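You operate a simulated robot arm through the tools that you are given. There is no shell and no other tool.

Carry out the task below with a simulated robot arm. There is one attempt and no reset: what you move stays moved.

Task
Tighten the green belt, then coat its top from the green-lidded tin.
Fine: wipe the dressing on with the blue dauber and put it back; lid back on the tin. Set down upright: blue dauber. A coat counts when it lies all over at full strength: go over it till it gets no stronger.

Only the result counts: the job must be done as asked and must still hold three seconds after the hand-in. Knocking over, shifting, dropping, spilling or breaking anything else fails it. A push-on lid holds only when it is set on centred and level and pressed home; a screw cap is set on level and turned clockwise until tight.

Robot
A 7-joint arm with a two-finger parallel gripper, fixed in place. Base frame: the origin is on the floor under the middle of its stand, x ahead of it, y to its left, z up; the work surface is at about z = 0.88. Units: m, degrees, N and s.
It reaches about 1.247 m from its shoulder. Its first joint turns from -132.0 to 132.0 degrees. Payload 3.91 kg.
The tool frame sits at the grasp point between the pads (the TCP): z along the fingers, y along the line on which they close. The tips reach 0.03 m beyond it. Largest opening 0.11 m; finger width 0.02, thickness 0.01; the body of the gripper, 0.048 by 0.112 m, starts 0.055 m behind the TCP.
Orientation is told as [roll, pitch, yaw] about the base's x, y, z axes, in that order, counted from this pose: with the fingers straight down and closing along the base's y, the tool's x points along the base's -x, its y along +y and its z along -z.

Tools
- The arm moves only by the tool jog_arm. Its argument "targets" is a list of rows, each a list of 3 entries, a list of its own where there are three numbers: the turn, a rotation vector about the base's x, y, z in units of 120 degrees (1.0 is 120 degrees), then the shift along the base's x, y, z in units of 150 mm (1.0 is 150 mm), then the finger opening in mm, from 0 to 110. In form: [[[rx, ry, rz], [dx, dy, dz], fingers], ...]. A call has 1 to 20 rows; each row is the pose to reach, as a shift and turn from the pose commanded when the call began. A call with a number of a shift or a turn outside -1 to 1 is refused whole. Rows are played at 5 a second. More than 0.05 m and 8.6 degrees between two rows, or a gripper value outside its range, and nothing of the call is played. A pose out of reach is approached as far as the arm can. The call stops where the force on the tool passes 50 N (or 10 N more than at its start, if that is more) or the arm is blocked; 0.2 s more then pass. Each finger travels about 0.108 m/s and halts on what it meets, pressing with about 41 N; the grip force reading is that of the motor and also rises with nothing between the fingers. The clock runs only during rows and for 0.2 s after the last one: add rows that repeat a pose to give the fingers time. The reply holds the time, the measured pose of the TCP, the force on the tool along the base axes, the opening and the grip force, in the units named above and with some noise, with the torque about the TCP (base axes, N m) and any sound that the robot's microphone picked up.
- Cameras (640 x 400 px; columns grow to the right, rows downward): "scene" is fixed at [0.0499, 0.5007, 1.487]; the picture's right is [0.55, -0.84, 0.00], its down [-0.67, -0.44, -0.59] and it looks along [0.50, 0.32, -0.80] (base axes); focal length 239 px, centre (320, 200). "wrist" rides on the gripper at [0.072, 0.017, -0.103] in the tool frame; the picture's right is [-0.23, 0.97, 0.00], its down [-0.76, -0.18, -0.62] and it looks along [-0.61, -0.14, 0.78] (tool axes); focal length 222 px, centre (320, 200).
- camera(camera): a new picture of that camera. No time passes.
- point_at(camera, pixels): for up to 12 pixels [column, row] of the newest picture of that camera ("zoom" is the newest enlarged one), the place [x, y, z] in the base frame of the surface seen there, good to about 0.002 m. No time passes.
- zoom(camera, box): a new picture of the part [left, top, right, bottom] of that camera's present view, enlarged. No time passes.
- hand_in(): hands the job in; it is judged then, once.

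Unless the task says otherwise, let go and move clear before handing in.

The tools are called by a JSON object that holds its "name" and its "arguments". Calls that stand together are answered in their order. jog_arm: Moves the arm, as the interface text tells. Its arguments: {"type":"object","properties":{"targets":{"type":"array","items":{"type":"array"}}},"required":["targets"]} The other tools are called the same way: camera (camera) takes a picture; point_at (camera, pixels) gives the place of the surface under pixels of a picture; zoom (camera, box) takes an enlarged picture of a part of a camera's view; hand_in () hands the job in.

At the start:

```text
time: 0.0
eef_pos: [0.4156, 0.4231, 1.2504]
tcp_rot: [-0.1, 0.0, 0.1]
ft_force: [0.3, -1.3, 0.9]
torque: [-0.02, 0.03, -0.01]
finger_gap: 0.1102
finger_force: 0.0
```

scene: 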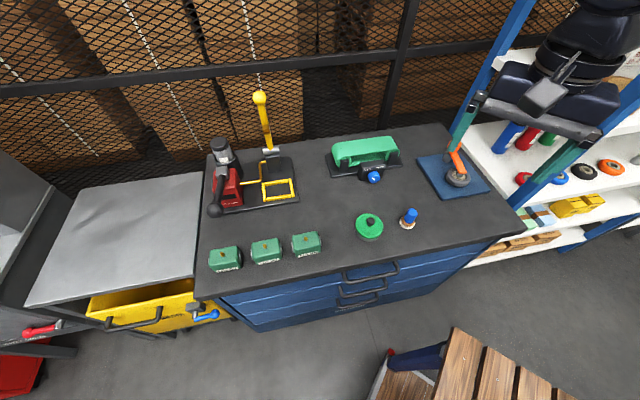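
wrist: 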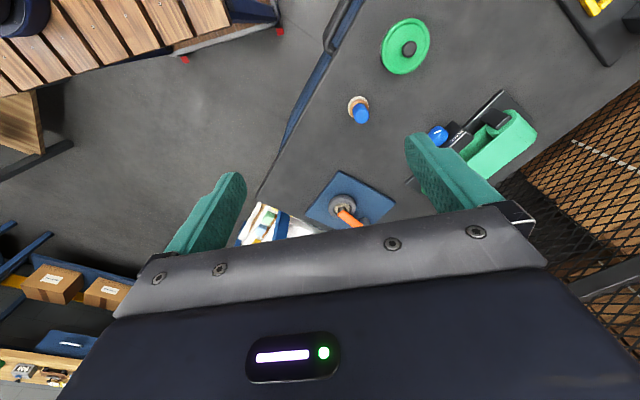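

The scene shows the green belt fixture around (365,155) with a blue knob at (374,177), the green-lidded tin at (369,227) and the blue dauber at (408,218). I'll zoom in on each of them first.

{"name": "zoom", "arguments": {"camera": "scene", "box": [310, 120, 430, 195]}}

{"name": "zoom", "arguments": {"camera": "scene", "box": [330, 190, 450, 265]}}

{"name": "zoom", "arguments": {"camera": "scene", "box": [190, 80, 330, 290]}}

{"name": "camera", "arguments": {"camera": "wrist"}}

```text
5.33 times, centred on (370, 158) of scene
```

zoom: 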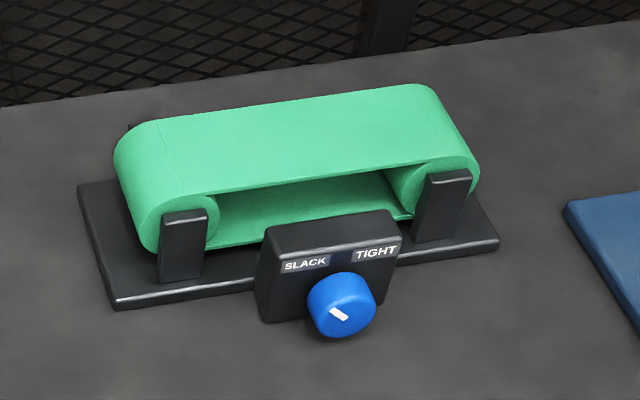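

```text
5.33 times, centred on (390, 228) of scene
```

zoom: 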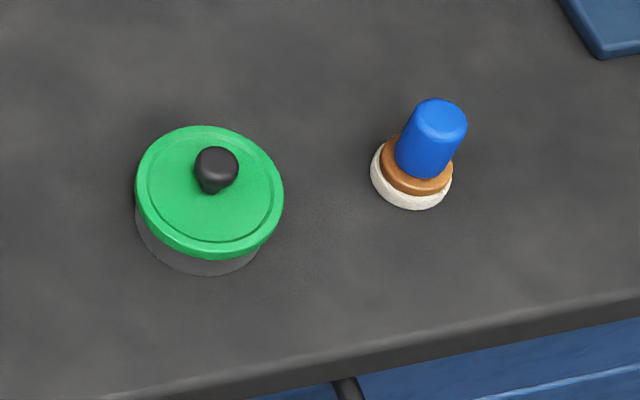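

```text
1.90 times, centred on (260, 185) of scene
```

zoom: 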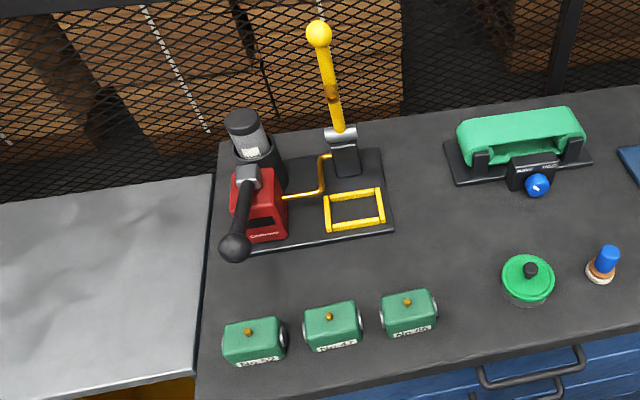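

```text
taken
```

wrist: 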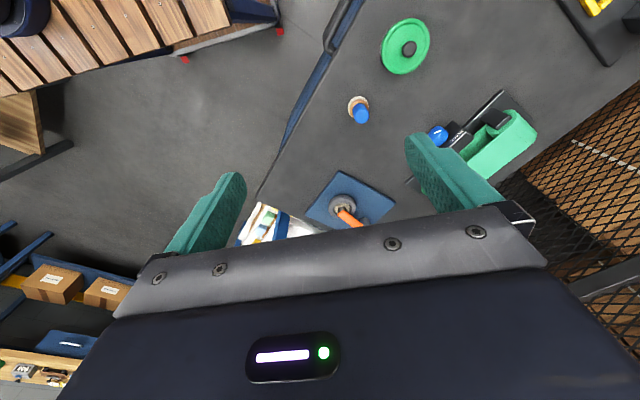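

The knob's white mark points towards SLACK (zoom of the first picture). Now I'll measure surfaces on the belt, knob, tin and dauber.

{"name": "zoom", "arguments": {"camera": "scene", "box": [310, 120, 430, 195]}}

{"name": "point_at", "arguments": {"camera": "zoom", "pixels": [[160, 130], [415, 92], [450, 165], [200, 190], [280, 130], [285, 240], [385, 222], [335, 290], [343, 314], [320, 318], [365, 305], [345, 335]]}}

{"name": "point_at", "arguments": {"camera": "zoom", "pixels": [[120, 305], [495, 245], [90, 185], [270, 310], [380, 290], [325, 285], [360, 278], [184, 215], [448, 176], [395, 210], [268, 232], [355, 325]]}}

```text
5.33 times, centred on (370, 158) of scene
```

zoom: 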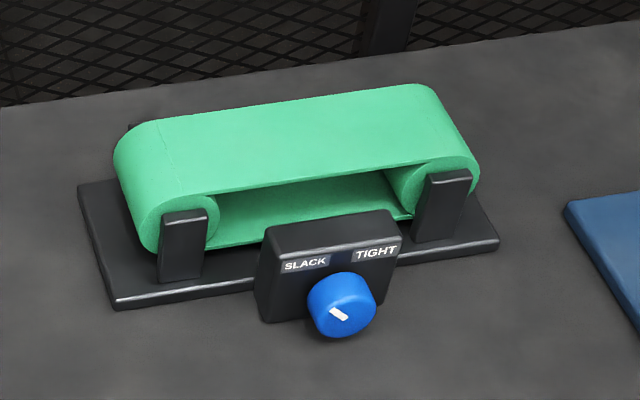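

```text
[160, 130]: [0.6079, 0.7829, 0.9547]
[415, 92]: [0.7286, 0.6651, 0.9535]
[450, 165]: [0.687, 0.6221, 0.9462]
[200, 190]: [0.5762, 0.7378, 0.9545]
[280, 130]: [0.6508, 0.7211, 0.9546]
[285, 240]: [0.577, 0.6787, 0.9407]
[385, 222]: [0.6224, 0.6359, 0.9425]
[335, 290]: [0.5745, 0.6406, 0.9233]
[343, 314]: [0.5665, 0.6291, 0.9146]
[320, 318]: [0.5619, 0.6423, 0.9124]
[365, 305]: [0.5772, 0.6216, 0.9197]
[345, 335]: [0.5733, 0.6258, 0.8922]
```

```text
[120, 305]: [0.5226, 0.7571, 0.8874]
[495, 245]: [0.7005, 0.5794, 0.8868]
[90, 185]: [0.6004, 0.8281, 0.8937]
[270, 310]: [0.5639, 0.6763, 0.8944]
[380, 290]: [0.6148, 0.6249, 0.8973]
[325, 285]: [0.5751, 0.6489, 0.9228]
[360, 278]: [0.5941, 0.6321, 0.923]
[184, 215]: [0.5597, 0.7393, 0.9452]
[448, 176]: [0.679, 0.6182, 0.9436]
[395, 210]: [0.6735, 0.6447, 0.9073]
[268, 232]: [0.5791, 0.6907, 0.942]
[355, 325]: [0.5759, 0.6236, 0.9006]
```

The belt runs along about (0.71,-0.71), with the knob facing the front edge. Next I'll measure the tin and the dauber.

{"name": "zoom", "arguments": {"camera": "scene", "box": [330, 190, 450, 265]}}

{"name": "point_at", "arguments": {"camera": "zoom", "pixels": [[216, 160], [140, 190], [278, 190], [208, 130], [210, 245], [210, 255], [212, 268], [438, 112], [430, 165], [376, 185], [412, 203], [450, 178]]}}

{"name": "point_at", "arguments": {"camera": "zoom", "pixels": [[195, 165], [236, 165], [216, 150], [160, 160], [250, 220], [418, 110], [460, 115], [438, 100], [438, 128], [320, 200], [205, 275], [412, 210]]}}

```text
5.33 times, centred on (390, 228) of scene
```

zoom: 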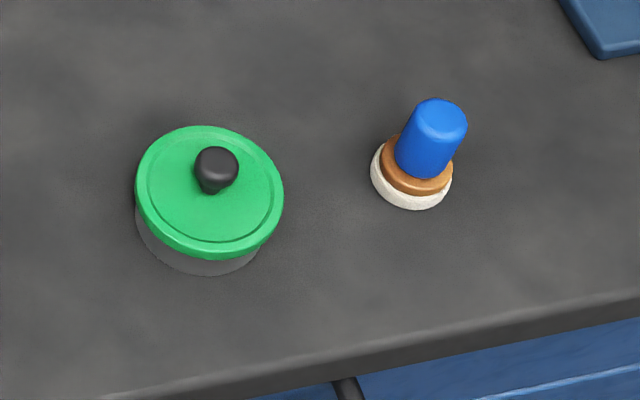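

```text
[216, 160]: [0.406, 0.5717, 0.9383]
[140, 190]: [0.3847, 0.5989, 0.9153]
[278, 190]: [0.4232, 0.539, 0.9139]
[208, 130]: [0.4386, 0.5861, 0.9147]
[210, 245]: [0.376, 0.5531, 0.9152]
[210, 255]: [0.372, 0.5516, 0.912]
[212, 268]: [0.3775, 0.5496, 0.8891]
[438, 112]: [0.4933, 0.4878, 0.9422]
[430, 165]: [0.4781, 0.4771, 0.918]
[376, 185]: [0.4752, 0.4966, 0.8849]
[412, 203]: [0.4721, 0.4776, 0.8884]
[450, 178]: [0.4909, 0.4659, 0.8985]
```

```text
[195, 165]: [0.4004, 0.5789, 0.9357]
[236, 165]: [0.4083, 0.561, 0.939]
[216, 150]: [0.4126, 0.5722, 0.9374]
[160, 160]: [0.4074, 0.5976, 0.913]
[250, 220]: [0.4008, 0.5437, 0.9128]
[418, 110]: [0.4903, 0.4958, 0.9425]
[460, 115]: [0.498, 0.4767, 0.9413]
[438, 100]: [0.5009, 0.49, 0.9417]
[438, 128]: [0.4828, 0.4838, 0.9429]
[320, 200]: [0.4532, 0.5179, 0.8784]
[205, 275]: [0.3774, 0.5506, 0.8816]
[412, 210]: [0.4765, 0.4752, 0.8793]
```

The lid handle is near (0.405,0.569,0.939) and the dauber top near (0.491,0.486,0.942). I'm yawing the gripper 45° and moving in front of the belt unit so the wrist camera can look at the knob.

{"name": "jog_arm", "arguments": {"targets": [[[0, 0, 0.0625], [0.075, 0.135, -0.11], 110], [[0, 0, 0.125], [0.15, 0.27, -0.22], 110], [[0, 0, 0.1875], [0.225, 0.405, -0.33], 110], [[0, 0, 0.25], [0.3, 0.54, -0.44], 110], [[0, 0, 0.3125], [0.375, 0.675, -0.55], 110], [[0, 0, 0.375], [0.449, 0.813, -0.66], 110], [[0, 0, 0.375], [0.449, 0.813, -0.9], 110], [[0, 0, 0.375], [0.449, 0.813, -0.9], 110]]}}

{"name": "camera", "arguments": {"camera": "wrist"}}

{"name": "camera", "arguments": {"camera": "scene"}}

```text
time: 1.8
eef_pos: [0.4836, 0.5463, 1.1175]
tcp_rot: [0.0, 0.0, 45.0]
ft_force: [0.2, -0.4, -0.1]
torque: [0.01, -0.02, 0.0]
finger_gap: 0.1103
finger_force: 0.1
```

```text
taken
```

wrist: 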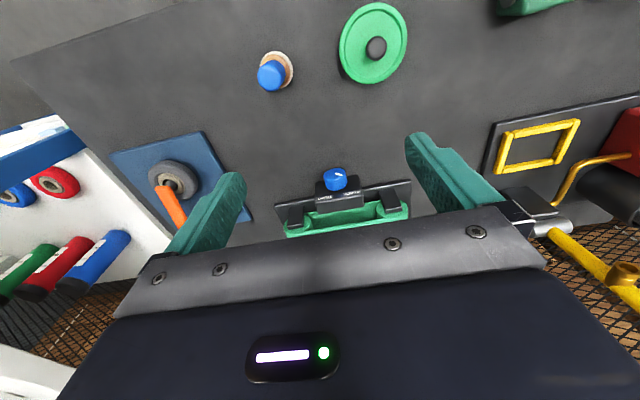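

```text
taken
```

scene: 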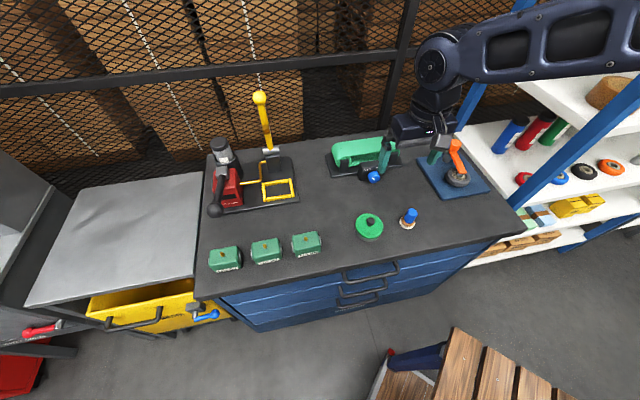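

The wrist view shows the knob at (335,178) and the belt behind it. I'll zoom in on them.

{"name": "zoom", "arguments": {"camera": "wrist", "box": [265, 150, 425, 250]}}

{"name": "point_at", "arguments": {"camera": "zoom", "pixels": [[285, 75], [285, 90], [245, 110], [325, 110], [285, 135], [220, 190], [350, 185], [210, 150], [370, 150], [285, 165], [260, 80], [310, 80]]}}

```text
4.00 times, centred on (345, 200) of wrist
```

zoom: 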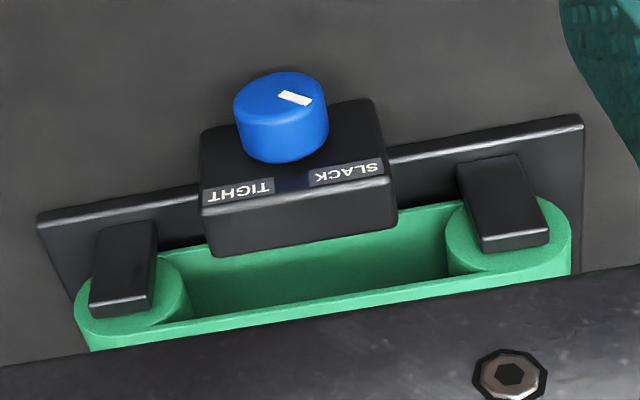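

```text
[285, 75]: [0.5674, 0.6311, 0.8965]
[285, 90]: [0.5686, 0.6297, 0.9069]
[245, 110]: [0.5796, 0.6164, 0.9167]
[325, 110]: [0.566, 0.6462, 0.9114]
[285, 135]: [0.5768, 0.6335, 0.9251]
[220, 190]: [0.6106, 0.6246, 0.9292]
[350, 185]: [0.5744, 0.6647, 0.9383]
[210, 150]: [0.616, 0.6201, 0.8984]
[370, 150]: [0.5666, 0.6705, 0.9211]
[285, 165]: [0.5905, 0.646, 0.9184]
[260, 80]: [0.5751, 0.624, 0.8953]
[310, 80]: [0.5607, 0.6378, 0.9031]
```

The knob has radius about 0.02, with its axis along v=(0.71,0.71,0) at about z=0.905. Its face is at v≈0.8465 and the panel at v≈0.8745. The mark points to SLACK, so it must turn clockwise seen from the front, which is rotation about +v. I'm moving above it, leaned 20° to the left, with a 60 mm gap.

{"name": "jog_arm", "arguments": {"targets": [[[-0.02357, -0.02357, 0], [0.088, 0.161, -0.06], 60], [[-0.04714, -0.04714, 0], [0.176, 0.323, -0.15], 60], [[-0.0707, -0.0707, 0], [0.264, 0.484, -0.27], 60], [[-0.0943, -0.0943, 0], [0.352, 0.645, -0.42], 60], [[-0.11785, -0.11785, 0], [0.44, 0.807, -0.62], 60], [[-0.11785, -0.11785, 0], [0.44, 0.807, -0.62], 60]]}}

{"name": "camera", "arguments": {"camera": "wrist"}}

{"name": "camera", "arguments": {"camera": "scene"}}

```text
time: 3.2
eef_pos: [0.5498, 0.6654, 1.022]
tcp_rot: [-20.0, 0.0, 45.1]
ft_force: [-0.6, 0.4, -0.9]
torque: [0.0, 0.01, -0.01]
finger_gap: 0.0599
finger_force: 0.0
```

```text
taken
```

wrist: 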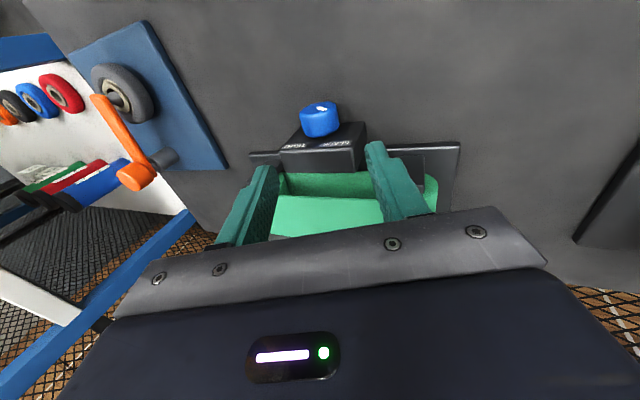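

```text
taken
```

scene: 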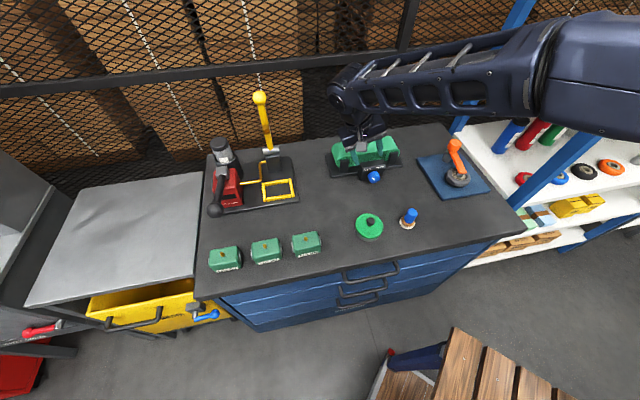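

The gripper is in its pre-approach pose and the knob is at (319,118) in the wrist view. I'll measure the knob and panel again from this closer view.

{"name": "zoom", "arguments": {"camera": "wrist", "box": [240, 80, 400, 180]}}

{"name": "point_at", "arguments": {"camera": "zoom", "pixels": [[300, 90], [325, 92], [345, 100], [255, 125], [320, 190], [250, 170], [380, 160], [260, 210], [200, 290], [330, 290], [500, 270], [160, 350]]}}

{"name": "point_at", "arguments": {"camera": "zoom", "pixels": [[400, 195], [460, 190], [300, 235], [490, 215], [300, 110], [280, 100], [320, 80], [380, 110], [380, 190], [245, 120], [310, 215], [350, 205]]}}

```text
4.00 times, centred on (320, 130) of wrist
```

zoom: 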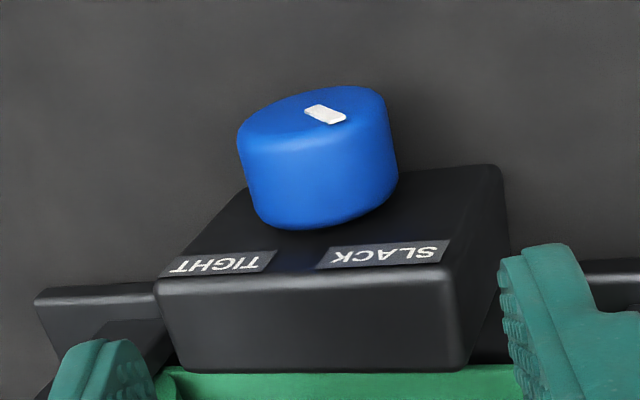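

```text
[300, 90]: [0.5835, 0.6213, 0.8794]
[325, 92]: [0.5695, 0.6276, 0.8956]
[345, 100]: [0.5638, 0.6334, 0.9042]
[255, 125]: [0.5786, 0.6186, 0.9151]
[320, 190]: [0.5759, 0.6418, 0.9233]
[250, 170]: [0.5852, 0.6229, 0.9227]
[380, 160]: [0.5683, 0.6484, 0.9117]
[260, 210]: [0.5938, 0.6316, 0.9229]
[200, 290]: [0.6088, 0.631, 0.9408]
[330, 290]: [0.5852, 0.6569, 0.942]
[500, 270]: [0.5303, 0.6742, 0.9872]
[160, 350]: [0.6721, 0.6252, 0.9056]
```

```text
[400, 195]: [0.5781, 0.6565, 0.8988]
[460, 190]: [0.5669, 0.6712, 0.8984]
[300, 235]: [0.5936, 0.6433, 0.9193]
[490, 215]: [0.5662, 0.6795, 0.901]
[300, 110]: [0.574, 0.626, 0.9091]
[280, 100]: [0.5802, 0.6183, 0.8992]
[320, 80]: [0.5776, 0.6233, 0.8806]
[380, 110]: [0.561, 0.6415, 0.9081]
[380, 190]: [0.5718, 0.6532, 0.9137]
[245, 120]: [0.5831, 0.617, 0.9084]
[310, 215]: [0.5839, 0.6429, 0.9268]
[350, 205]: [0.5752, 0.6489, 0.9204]
```

The refined knob centre is about (0.5795,0.6367,0.9055), with radius 0.02 and the mark at roughly -45°. I'm descending along the leaned approach so the fingers straddle it.

{"name": "jog_arm", "arguments": {"targets": [[[0, 0, 0], [0.04, -0.038, -0.154], 56], [[0, 0, 0], [0.081, -0.077, -0.308], 56], [[0, 0, 0], [0.121, -0.115, -0.462], 56], [[0, 0, 0], [0.1613, -0.1533, -0.6167], 56], [[0, 0, 0], [0.1613, -0.1533, -0.6167], 56]]}}

{"name": "camera", "arguments": {"camera": "wrist"}}

{"name": "zoom", "arguments": {"camera": "scene", "box": [310, 120, 430, 195]}}

```text
time: 4.4
eef_pos: [0.5724, 0.6425, 0.9295]
tcp_rot: [-20.1, -0.1, 45.0]
ft_force: [0.0, -0.2, -0.1]
torque: [0.0, 0.0, -0.01]
finger_gap: 0.0559
finger_force: 0.0
```

```text
taken
```

wrist: 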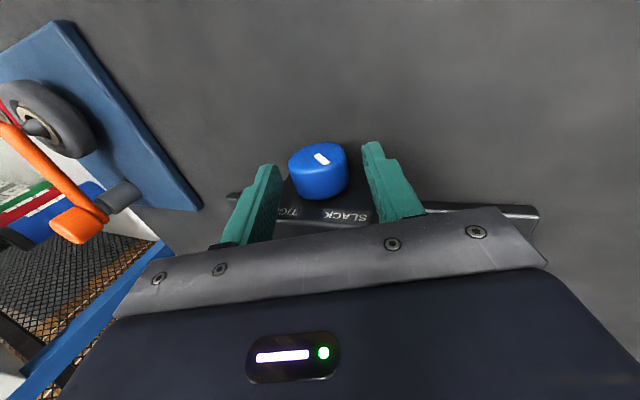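

```text
5.33 times, centred on (370, 158) of scene
```

zoom: 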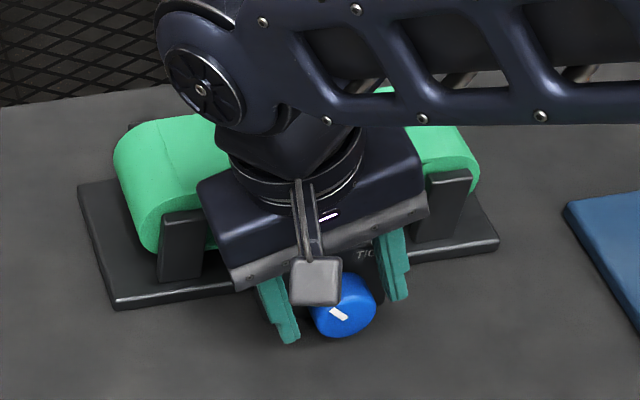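

The knob sits between the fingers, roughly centred at (318,170). I'm closing on it.

{"name": "jog_arm", "arguments": {"targets": [[[0, 0, 0], [0, 0, 0], 30], [[0, 0, 0], [0, 0, 0], 30]]}}

{"name": "camera", "arguments": {"camera": "wrist"}}

```text
time: 5.0
eef_pos: [0.5723, 0.6413, 0.9299]
tcp_rot: [-20.0, 0.0, 45.0]
ft_force: [4.1, -7.2, 3.1]
torque: [-0.18, -0.11, 0.01]
finger_gap: 0.0377
finger_force: 45.2
```

```text
taken
```

wrist: 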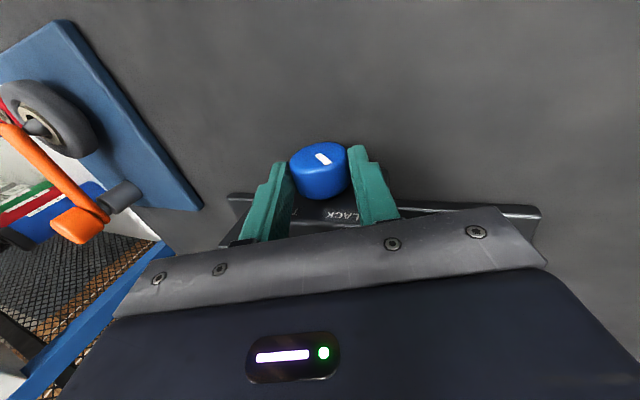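

The grip is firm with a gap of 37.7 mm, and the small force suggests the axis is about 1 mm further along +u. I'm turning 50° clockwise about the knob axis.

{"name": "jog_arm", "arguments": {"targets": [[[0.04209, 0.04209, 0], [0.0189, -0.0189, 0.008], 30], [[0.08418, 0.08418, 0], [0.0339, -0.0339, 0.0113], 30], [[0.12627, 0.12627, 0], [0.049, -0.049, 0.0127], 30], [[0.16836, 0.16836, 0], [0.0646, -0.0646, 0.0107], 30], [[0.21045, 0.21045, 0], [0.0792, -0.0792, 0.006], 30], [[0.25254, 0.25254, 0], [0.0938, -0.0938, -0.0013], 30], [[0.29463, 0.29463, 0], [0.1075, -0.1075, -0.0107], 30], [[0.29463, 0.29463, 0], [0.1075, -0.1075, -0.0107], 30]]}}

{"name": "camera", "arguments": {"camera": "wrist"}}

{"name": "zoom", "arguments": {"camera": "scene", "box": [310, 120, 430, 195]}}

```text
time: 6.8
eef_pos: [0.587, 0.6268, 0.9297]
tcp_rot: [30.1, 0.1, 45.0]
ft_force: [-25.8, -8.9, -11.2]
torque: [-0.23, 0.35, 0.37]
finger_gap: 0.0375
finger_force: 45.1
```

```text
taken
```

wrist: 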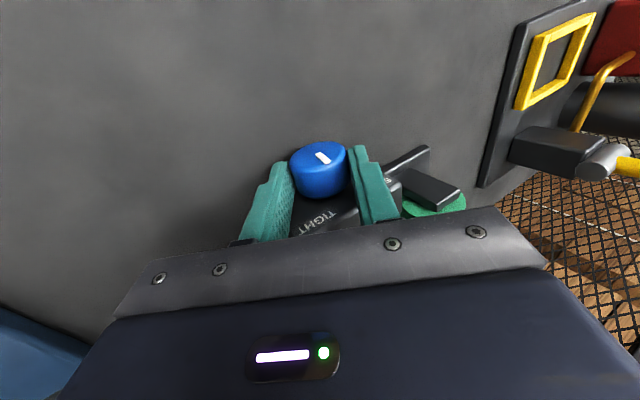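

```text
5.33 times, centred on (370, 158) of scene
```

zoom: 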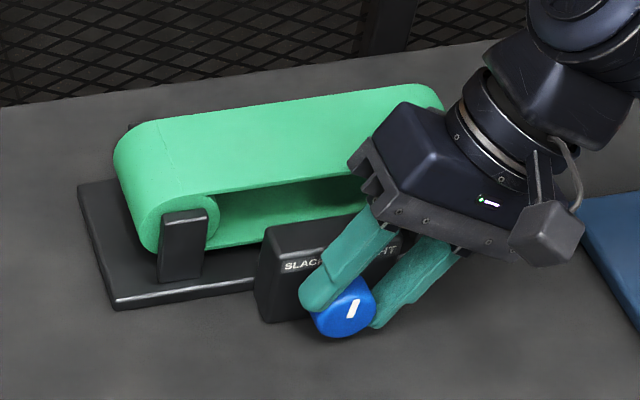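

The mark turned with the gripper and now points about straight up, with no slip. There is a sideways force of about -25 N along v. I'll open the fingers and check that the knob stays where it is and the force goes away.

{"name": "jog_arm", "arguments": {"targets": [[[0, 0, 0], [0, 0, 0], 46], [[0, 0, 0], [0, 0, 0], 46]]}}

{"name": "zoom", "arguments": {"camera": "scene", "box": [340, 150, 420, 200]}}

{"name": "zoom", "arguments": {"camera": "wrist", "box": [240, 120, 400, 220]}}

```text
time: 7.4
eef_pos: [0.5897, 0.6274, 0.9294]
tcp_rot: [30.0, -0.1, 44.9]
ft_force: [1.0, -0.7, 0.5]
torque: [0.0, 0.0, 0.01]
finger_gap: 0.046
finger_force: 0.1
```

```text
8.00 times, centred on (380, 175) of scene
```

zoom: 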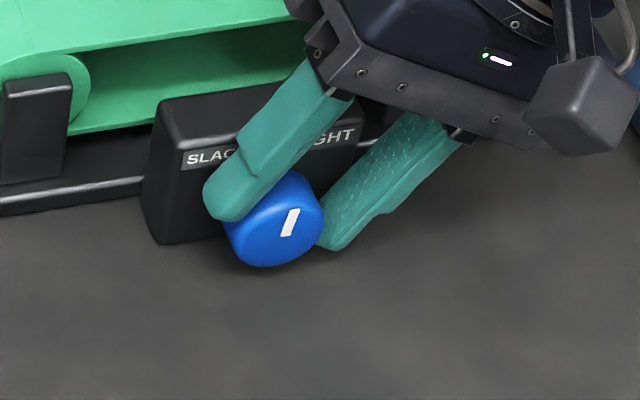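

```text
4.00 times, centred on (320, 170) of wrist
```

zoom: 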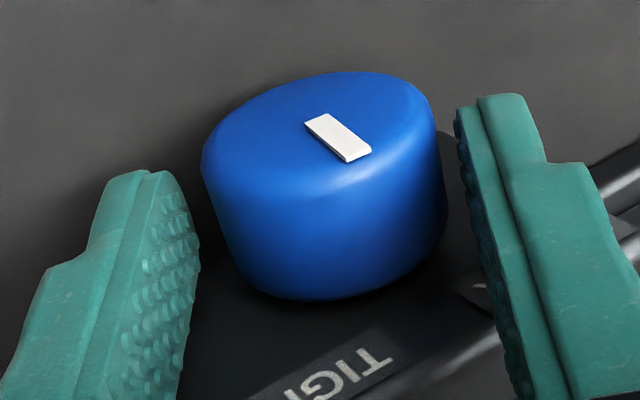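

The force vanished on release and the mark held, now near vertical. I'll check whether the knob moved axially before the second stroke.

{"name": "point_at", "arguments": {"camera": "zoom", "pixels": [[280, 120], [340, 100], [380, 130], [260, 150], [300, 250], [340, 270], [420, 200], [230, 220], [350, 360], [500, 340], [170, 230], [480, 130]]}}

```text
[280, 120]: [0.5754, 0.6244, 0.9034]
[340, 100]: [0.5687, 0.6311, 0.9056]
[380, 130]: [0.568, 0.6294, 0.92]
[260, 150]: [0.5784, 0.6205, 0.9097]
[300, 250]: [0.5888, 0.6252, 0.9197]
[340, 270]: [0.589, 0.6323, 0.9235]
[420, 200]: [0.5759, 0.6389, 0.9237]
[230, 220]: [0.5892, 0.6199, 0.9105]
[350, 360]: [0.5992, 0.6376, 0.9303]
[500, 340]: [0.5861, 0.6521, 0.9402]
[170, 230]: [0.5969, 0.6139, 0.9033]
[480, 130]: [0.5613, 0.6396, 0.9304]
```

The knob face hasn't moved axially (v≈0.848). I'm backing off, swinging back to -25° and lowering again for the second stroke.

{"name": "jog_arm", "arguments": {"targets": [[[0, 0, 0], [0.0566, -0.0566, 0.1387], 46], [[0, 0, 0], [0.1273, -0.1273, 0.312], 54], [[-0.04051, -0.04051, 0], [0.0796, -0.0938, 0.3407], 54], [[-0.08102, -0.08102, 0], [0.0372, -0.0514, 0.362], 54], [[-0.12153, -0.12153, 0], [-0.0071, -0.0071, 0.376], 54], [[-0.16204, -0.16204, 0], [-0.0519, 0.0377, 0.3827], 54], [[-0.20255, -0.20255, 0], [-0.0971, 0.0829, 0.382], 54], [[-0.24306, -0.24306, 0], [-0.1419, 0.1277, 0.3733], 54], [[-0.28357, -0.28357, 0], [-0.1858, 0.1716, 0.3567], 54], [[-0.32408, -0.32408, 0], [-0.2277, 0.2135, 0.3333], 54], [[-0.32408, -0.32408, 0], [-0.174, 0.1598, 0.17], 54], [[-0.32408, -0.32408, 0], [-0.1202, 0.106, 0.0073], 54], [[-0.32408, -0.32408, 0], [-0.1202, 0.106, 0.0073], 54]]}}

{"name": "camera", "arguments": {"camera": "wrist"}}

{"name": "zoom", "arguments": {"camera": "scene", "box": [340, 150, 420, 200]}}

```text
time: 10.2
eef_pos: [0.5732, 0.6416, 0.9297]
tcp_rot: [-25.0, 0.0, 44.9]
ft_force: [0.0, 0.3, 0.6]
torque: [-0.01, 0.01, -0.03]
finger_gap: 0.0539
finger_force: 0.0
```

```text
taken
```

wrist: 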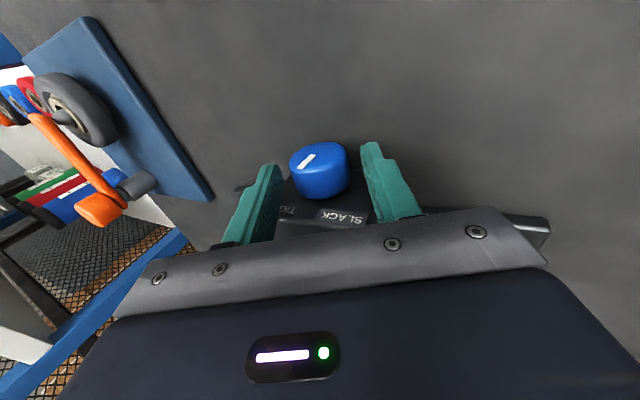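

```text
8.00 times, centred on (380, 175) of scene
```

zoom: 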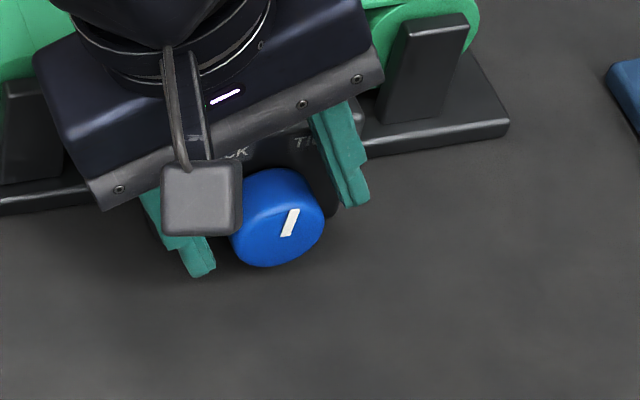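

The fingers straddle the knob again, and the mark sits a little right of vertical in the scene zoom. I'm gripping and turning a further 48°.

{"name": "jog_arm", "arguments": {"targets": [[[0, 0, 0], [0, 0, 0], 30], [[0, 0, 0], [0, 0, 0], 30], [[0.04051, 0.04051, 0], [0.0137, -0.0137, 0.0077], 30], [[0.08102, 0.08102, 0], [0.0278, -0.0278, 0.0127], 30], [[0.12153, 0.12153, 0], [0.0424, -0.0424, 0.016], 30], [[0.16204, 0.16204, 0], [0.057, -0.057, 0.016], 30], [[0.20255, 0.20255, 0], [0.0717, -0.0717, 0.014], 30], [[0.24306, 0.24306, 0], [0.0863, -0.0863, 0.0093], 30], [[0.28357, 0.28357, 0], [0.1, -0.1, 0.002], 30]]}}

{"name": "camera", "arguments": {"camera": "wrist"}}

{"name": "zoom", "arguments": {"camera": "scene", "box": [310, 120, 430, 195]}}

```text
time: 12.2
eef_pos: [0.5854, 0.6268, 0.9307]
tcp_rot: [23.2, 0.0, 45.1]
ft_force: [-10.9, 9.8, -0.3]
torque: [0.39, -0.15, -0.18]
finger_gap: 0.0374
finger_force: 16.2
```

```text
taken
```

wrist: 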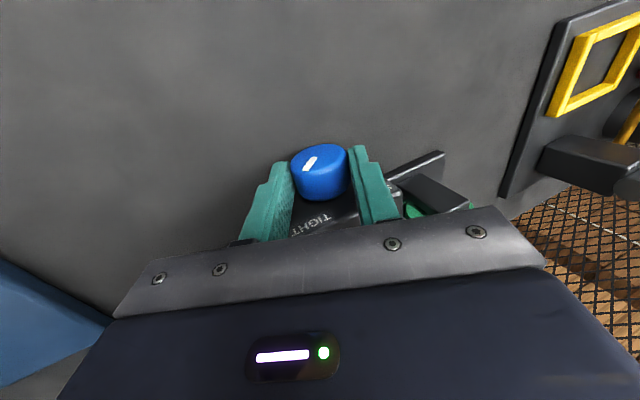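

```text
5.33 times, centred on (370, 158) of scene
```

zoom: 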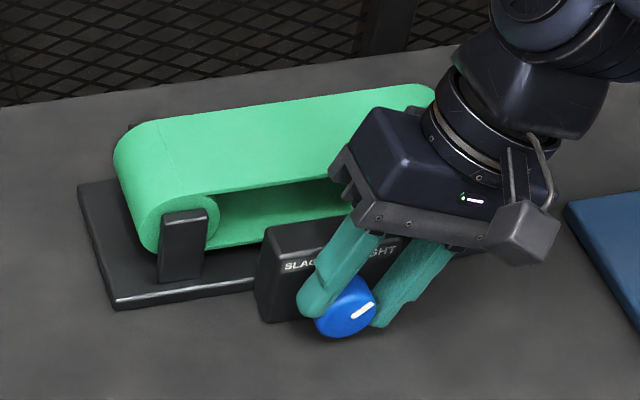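

The mark now sits at about +49°, towards TIGHT, with low resistance. I'll turn on in small steps to see whether it reaches a stop.

{"name": "jog_arm", "arguments": {"targets": [[[0.0203, 0.0203, 0], [0.0064, -0.0064, -0.004], 30], [[0.04051, 0.04051, 0], [0.0132, -0.0132, -0.0087], 30], [[0.04051, 0.04051, 0], [0.0132, -0.0132, -0.0087], 30]]}}

{"name": "zoom", "arguments": {"camera": "wrist", "box": [240, 120, 400, 220]}}

{"name": "zoom", "arguments": {"camera": "scene", "box": [340, 150, 420, 200]}}

```text
time: 13.0
eef_pos: [0.5881, 0.6257, 0.9287]
tcp_rot: [30.0, 0.0, 45.1]
ft_force: [-21.8, 17.1, 0.1]
torque: [-0.45, 0.64, -0.16]
finger_gap: 0.0377
finger_force: 45.1
```

```text
4.00 times, centred on (320, 170) of wrist
```

zoom: 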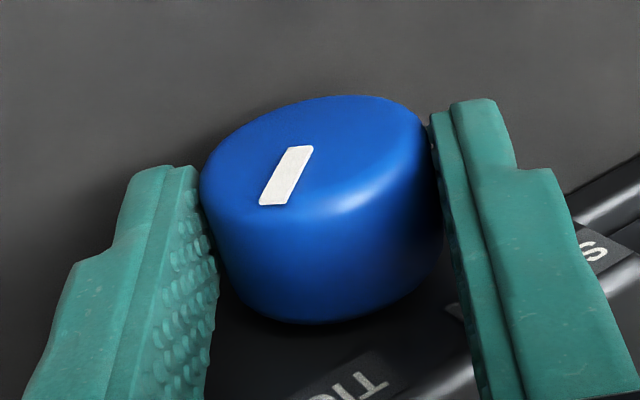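

```text
8.00 times, centred on (380, 175) of scene
```

zoom: 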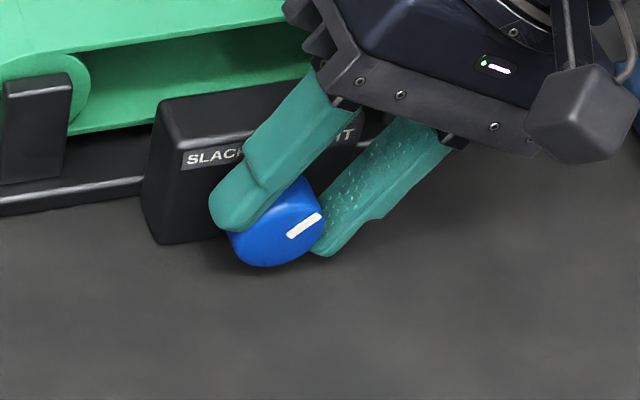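

Resistance grew to roughly 0.5 N·m and the mark is at about +55°. I'll take a few more degrees to confirm the end stop.

{"name": "jog_arm", "arguments": {"targets": [[[0.0177, 0.0177, 0], [0.0053, -0.0053, -0.005], 30], [[0.0354, 0.0354, 0], [0.0105, -0.0105, -0.01], 30], [[0.0354, 0.0354, 0], [0.0105, -0.0105, -0.01], 30]]}}

{"name": "zoom", "arguments": {"camera": "wrist", "box": [240, 120, 400, 220]}}

{"name": "zoom", "arguments": {"camera": "scene", "box": [340, 150, 420, 200]}}

```text
time: 13.8
eef_pos: [0.5891, 0.624, 0.9286]
tcp_rot: [36.1, 0.0, 45.1]
ft_force: [-25.7, 15.6, 9.9]
torque: [-0.1, 0.77, 0.57]
finger_gap: 0.0375
finger_force: 44.7
```

```text
4.00 times, centred on (320, 170) of wrist
```

zoom: 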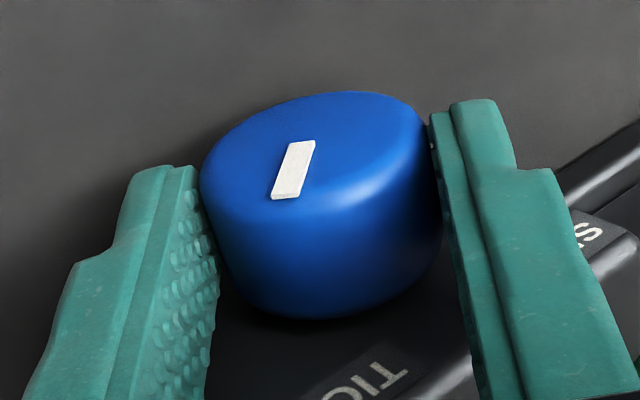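

```text
8.00 times, centred on (380, 175) of scene
```

zoom: 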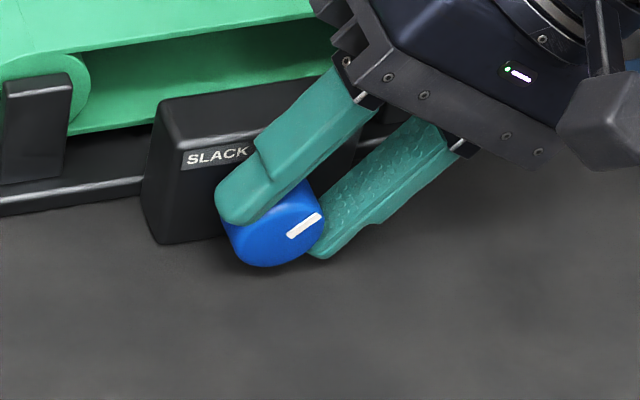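

The mark didn't move in the scene view, so the knob is against its TIGHT stop. I'm releasing, backing off and straightening up.

{"name": "jog_arm", "arguments": {"targets": [[[0, 0, 0], [0, 0, 0], 46], [[0, 0, 0], [0, 0, 0], 46], [[0, 0, 0], [0.083, -0.083, 0.162], 50], [[0, 0, 0], [0.1939, -0.1939, 0.3776], 60], [[-0.04243, -0.04243, 0], [0.12, -0.17, 0.5], 60], [[-0.08486, -0.08486, 0], [0.0, -0.15, 0.6], 60], [[-0.12729, -0.12729, 0], [-0.12, -0.16, 0.7], 60], [[-0.16972, -0.16972, 0], [-0.24, -0.18, 0.78], 60], [[-0.21215, -0.21215, 0], [-0.351, -0.201, 0.82], 60], [[-0.21215, -0.21215, 0], [-0.351, -0.201, 0.82], 60]]}}

{"name": "zoom", "arguments": {"camera": "wrist", "box": [220, 100, 460, 250]}}

{"name": "camera", "arguments": {"camera": "wrist"}}

{"name": "camera", "arguments": {"camera": "scene"}}

```text
time: 16.0
eef_pos: [0.5383, 0.5926, 1.0517]
tcp_rot: [-0.1, 0.0, 45.0]
ft_force: [0.7, -0.2, 0.1]
torque: [0.03, 0.01, -0.01]
finger_gap: 0.06
finger_force: 0.0
```

```text
2.67 times, centred on (340, 175) of wrist
```

zoom: 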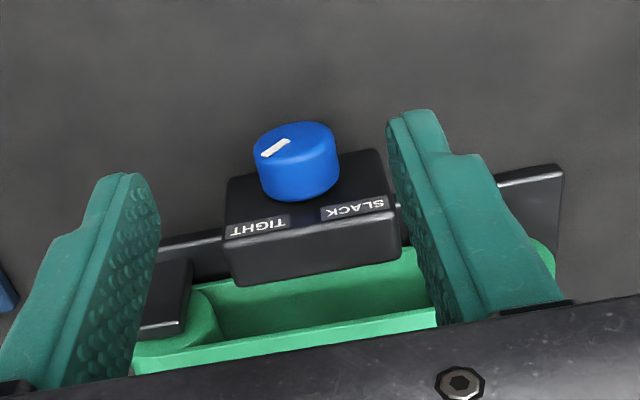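

```text
taken
```

wrist: 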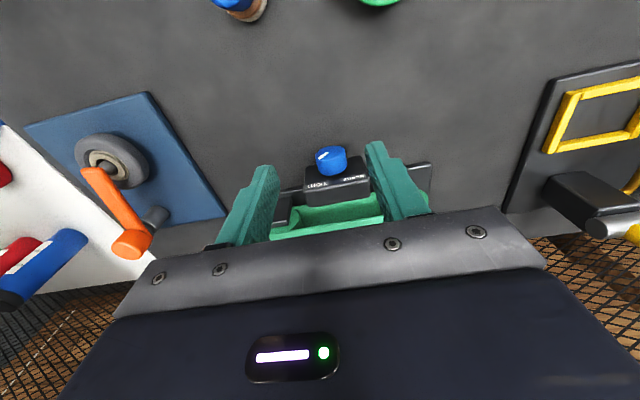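

```text
taken
```

scene: 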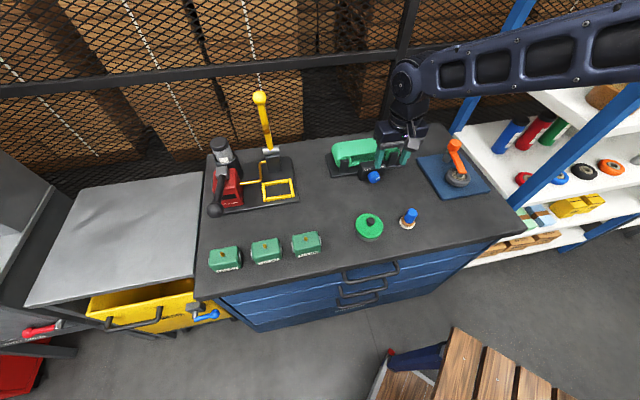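

The mark now points to TIGHT and the knob stays put with nothing holding it. Next I'm moving above the tin to measure the lid and its handle.

{"name": "jog_arm", "arguments": {"targets": [[[0, 0, 0], [-0.22, -0.042, -0.03], 60], [[0, 0, 0], [-0.44, -0.084, -0.06], 60], [[0, 0, 0], [-0.66, -0.125, -0.1], 60], [[0, 0, 0], [-0.883, -0.167, -0.133], 60], [[0, 0, 0], [-0.883, -0.167, -0.133], 60]]}}

{"name": "zoom", "arguments": {"camera": "scene", "box": [310, 120, 430, 195]}}

{"name": "zoom", "arguments": {"camera": "wrist", "box": [220, 60, 460, 210]}}

{"name": "camera", "arguments": {"camera": "wrist"}}

```text
time: 17.2
eef_pos: [0.404, 0.5688, 1.0301]
tcp_rot: [0.0, 0.1, 45.1]
ft_force: [0.8, -0.1, 0.3]
torque: [-0.01, 0.01, 0.0]
finger_gap: 0.0603
finger_force: 0.0
```

```text
5.33 times, centred on (370, 158) of scene
```

zoom: 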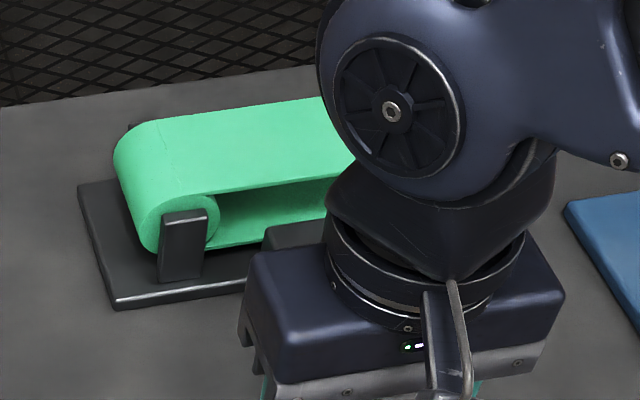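

```text
2.67 times, centred on (340, 135) of wrist
```

zoom: 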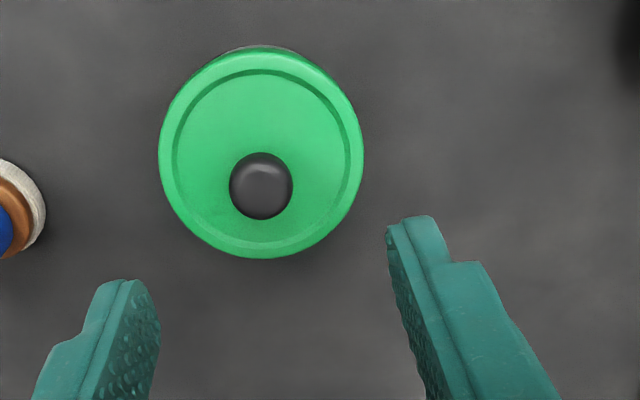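

```text
taken
```

wrist: 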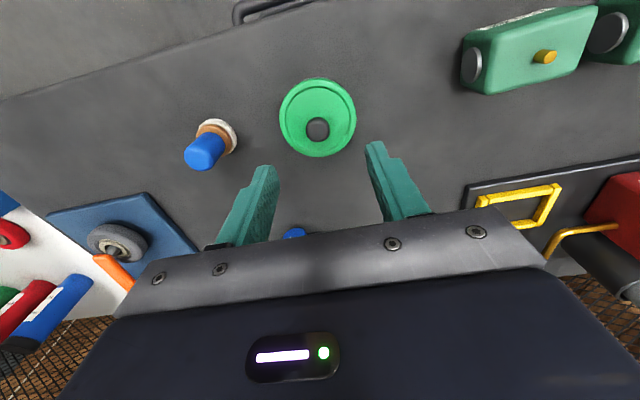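

The lid is at zoom centre (262,155) and its handle at (261,185). I'll measure the rim and handle points.

{"name": "point_at", "arguments": {"camera": "zoom", "pixels": [[165, 160], [358, 160], [262, 54], [262, 250], [261, 185], [233, 185], [289, 185], [261, 157], [261, 215], [200, 160], [330, 160], [262, 100]]}}

{"name": "point_at", "arguments": {"camera": "wrist", "pixels": [[200, 150], [216, 125], [234, 135], [194, 160], [215, 145], [318, 75], [400, 150], [316, 170]]}}

```text
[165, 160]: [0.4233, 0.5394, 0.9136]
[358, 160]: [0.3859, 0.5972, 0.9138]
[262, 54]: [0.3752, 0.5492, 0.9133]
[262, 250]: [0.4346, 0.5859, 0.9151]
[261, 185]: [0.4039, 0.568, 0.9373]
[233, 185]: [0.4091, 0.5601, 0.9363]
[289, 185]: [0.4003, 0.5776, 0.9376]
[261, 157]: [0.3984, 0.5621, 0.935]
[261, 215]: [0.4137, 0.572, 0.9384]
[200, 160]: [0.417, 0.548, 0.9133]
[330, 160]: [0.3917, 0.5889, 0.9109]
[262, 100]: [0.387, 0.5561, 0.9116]
```

```text
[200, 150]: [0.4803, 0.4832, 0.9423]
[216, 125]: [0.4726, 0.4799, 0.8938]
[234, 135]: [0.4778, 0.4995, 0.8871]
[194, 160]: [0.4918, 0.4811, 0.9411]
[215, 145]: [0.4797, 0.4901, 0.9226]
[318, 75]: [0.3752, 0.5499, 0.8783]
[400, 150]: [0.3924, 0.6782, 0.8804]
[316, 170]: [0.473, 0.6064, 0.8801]
```

The lid centre is at about (0.405,0.568), with the handle about 20 mm across and its top at z≈0.938. I'm lowering over the handle and gripping it.

{"name": "jog_arm", "arguments": {"targets": [[[0, 0, 0], [0.003, -0.003, -0.2], 44], [[0, 0, 0], [0.003, -0.003, -0.4], 44], [[0, 0, 0], [0.003, -0.003, -0.5], 44], [[0, 0, 0], [0.003, -0.003, -0.55], 44], [[0, 0, 0], [0.003, -0.003, -0.55], 44], [[0, 0, 0], [0.003, -0.003, -0.55], 5], [[0, 0, 0], [0.003, -0.003, -0.55], 5], [[0, 0, 0], [0.003, -0.003, -0.55], 5]]}}

{"name": "camera", "arguments": {"camera": "wrist"}}

{"name": "zoom", "arguments": {"camera": "scene", "box": [330, 180, 450, 255]}}

```text
time: 19.0
eef_pos: [0.406, 0.5689, 0.9492]
tcp_rot: [0.0, -0.1, 45.0]
ft_force: [-0.3, 0.2, -0.5]
torque: [0.01, 0.0, 0.02]
finger_gap: 0.0189
finger_force: 40.9
heard: snap
```

```text
taken
```

wrist: 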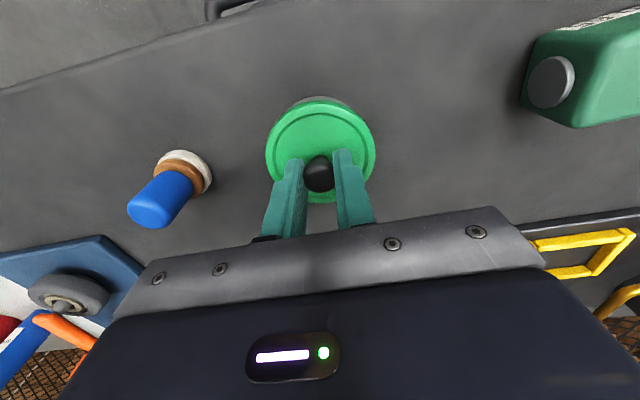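

```text
5.33 times, centred on (390, 218) of scene
```

zoom: 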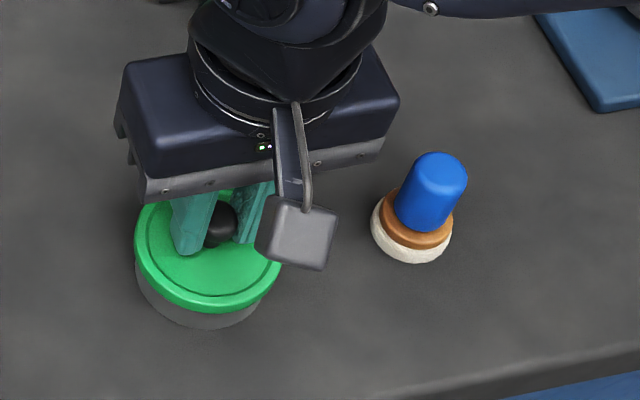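

The handle is gripped at 18.9 mm and I heard a snap, which was probably the lid coming loose. I'm lifting slowly.

{"name": "jog_arm", "arguments": {"targets": [[[0, 0, 0], [0, 0, 0.05], 5], [[0, 0, 0], [0, 0, 0.1], 5], [[0, 0, 0], [0, 0, 0.2], 5], [[0, 0, 0], [0, 0, 0.35], 5], [[0, 0, 0], [0, 0, 0.5], 5], [[0, 0, 0], [0, 0, 0.5], 5]]}}

{"name": "camera", "arguments": {"camera": "wrist"}}

{"name": "zoom", "arguments": {"camera": "scene", "box": [330, 180, 450, 255]}}

```text
time: 20.4
eef_pos: [0.4052, 0.5679, 1.0232]
tcp_rot: [0.0, 0.0, 45.0]
ft_force: [0.1, -0.1, -0.2]
torque: [-0.01, -0.01, -0.01]
finger_gap: 0.0187
finger_force: 41.1
```

```text
taken
```

wrist: 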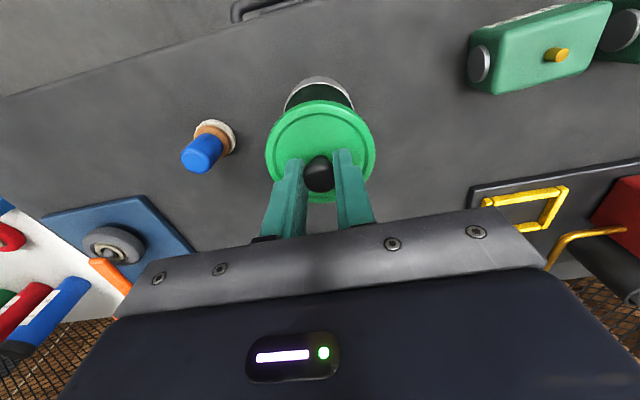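

```text
5.33 times, centred on (390, 218) of scene
```

zoom: 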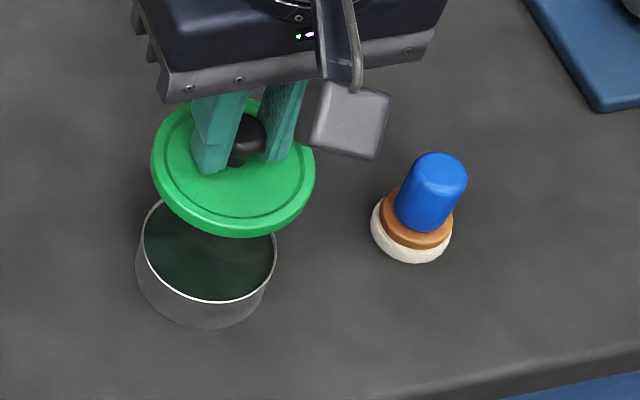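

The lid is free and the tin stayed in place. I'm carrying the lid to clear table at about (0.49,0.66), in front of the belt unit.

{"name": "jog_arm", "arguments": {"targets": [[[0, 0, 0], [0.14, 0.15, 0], 5], [[0, 0, 0], [0.28, 0.3, 0], 5], [[0, 0, 0], [0.42, 0.45, 0], 5], [[0, 0, 0], [0.567, 0.61, 0], 5], [[0, 0, 0], [0.567, 0.61, -0.2], 5], [[0, 0, 0], [0.567, 0.61, -0.4], 5], [[0, 0, 0], [0.567, 0.61, -0.55], 5], [[0, 0, 0], [0.567, 0.61, -0.55], 5]]}}

{"name": "camera", "arguments": {"camera": "wrist"}}

{"name": "zoom", "arguments": {"camera": "scene", "box": [310, 150, 430, 225]}}

```text
time: 22.2
eef_pos: [0.4901, 0.6595, 0.9406]
tcp_rot: [0.0, 0.0, 45.1]
ft_force: [-0.2, -1.2, 0.0]
torque: [0.02, 0.01, 0.04]
finger_gap: 0.0184
finger_force: 40.2
```

```text
taken
```

wrist: 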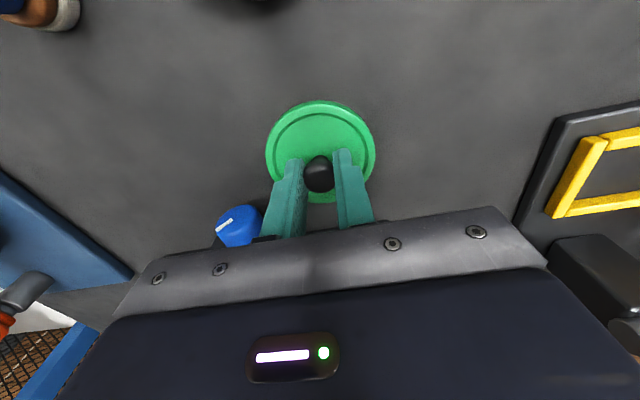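

```text
5.33 times, centred on (370, 188) of scene
```

zoom: 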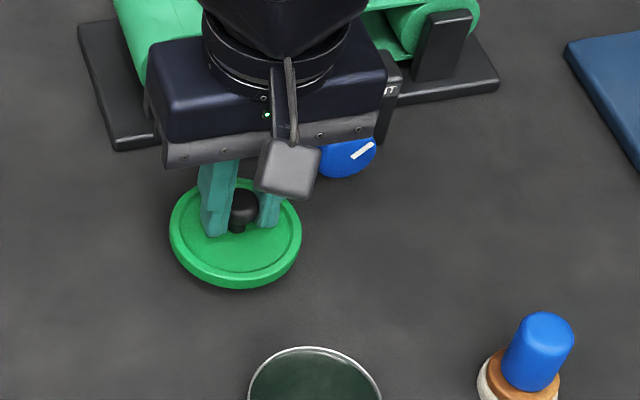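

The lid is above a clear spot on the table. I'm lowering it in small steps and watching the force.

{"name": "jog_arm", "arguments": {"targets": [[[0, 0, 0], [0, 0, -0.02], 5], [[0, 0, 0], [0, 0, -0.04], 5], [[0, 0, 0], [0, 0, -0.06], 5], [[0, 0, 0], [0, 0, -0.073], 5]]}}

{"name": "zoom", "arguments": {"camera": "scene", "box": [310, 150, 430, 225]}}

```text
time: 23.2
eef_pos: [0.4901, 0.6602, 0.9306]
tcp_rot: [0.0, 0.0, 45.0]
ft_force: [-0.1, 0.7, -1.0]
torque: [-0.04, 0.01, -0.02]
finger_gap: 0.0185
finger_force: 41.0
```

```text
5.33 times, centred on (370, 188) of scene
```

zoom: 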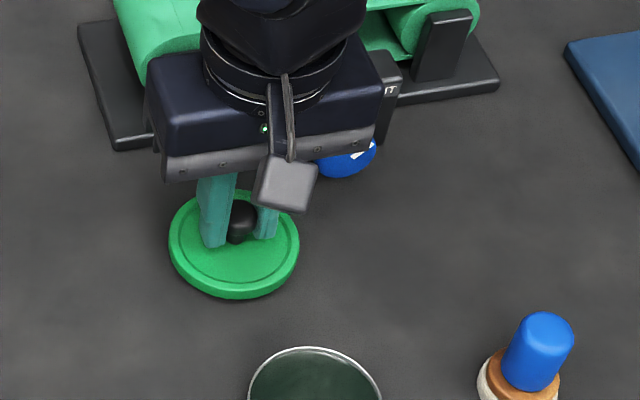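

There's still no contact at TCP z=0.9306, so I'll keep lowering in about 1.5 mm steps.

{"name": "jog_arm", "arguments": {"targets": [[[0, 0, 0], [0, 0, -0.01], 5], [[0, 0, 0], [0, 0, -0.02], 5], [[0, 0, 0], [0, 0, -0.03], 5]]}}

{"name": "zoom", "arguments": {"camera": "scene", "box": [310, 150, 430, 225]}}

```text
time: 24.0
eef_pos: [0.4902, 0.6591, 0.9249]
tcp_rot: [0.1, 0.0, 44.9]
ft_force: [-0.5, -0.6, -0.5]
torque: [-0.02, 0.04, 0.02]
finger_gap: 0.0187
finger_force: 41.4
```

```text
5.33 times, centred on (370, 188) of scene
```

zoom: 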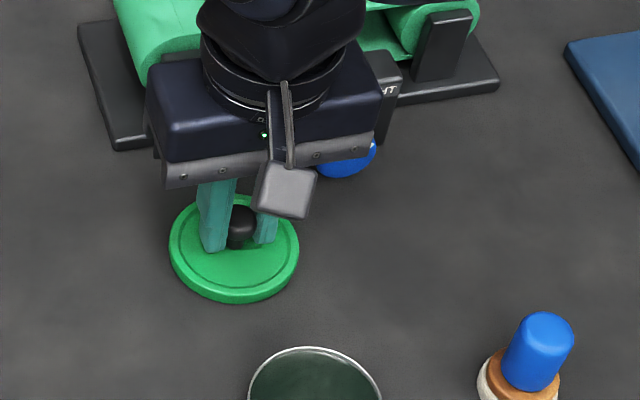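

Still no contact force. I'll check the lid's height above the table directly.

{"name": "point_at", "arguments": {"camera": "zoom", "pixels": [[190, 265], [235, 290], [235, 298], [280, 265], [235, 270], [235, 310], [180, 280]]}}

```text
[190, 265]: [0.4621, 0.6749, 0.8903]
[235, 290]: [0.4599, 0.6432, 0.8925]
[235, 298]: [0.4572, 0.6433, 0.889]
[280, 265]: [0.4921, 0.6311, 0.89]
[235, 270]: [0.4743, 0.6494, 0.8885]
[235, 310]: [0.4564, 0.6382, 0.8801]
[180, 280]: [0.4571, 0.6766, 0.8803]
```

The rim top is at about z=0.8905, so the lid is nearly down. I'm continuing in 1 mm steps.

{"name": "jog_arm", "arguments": {"targets": [[[0, 0, 0], [0, 0, -0.007], 5], [[0, 0, 0], [0, 0, -0.014], 5], [[0, 0, 0], [0, 0, -0.02], 5]]}}

```text
time: 24.8
eef_pos: [0.4906, 0.6597, 0.9234]
tcp_rot: [0.1, -0.1, 45.0]
ft_force: [-2.4, -2.6, 11.1]
torque: [-0.16, 0.09, -0.04]
finger_gap: 0.0188
finger_force: 41.1
```

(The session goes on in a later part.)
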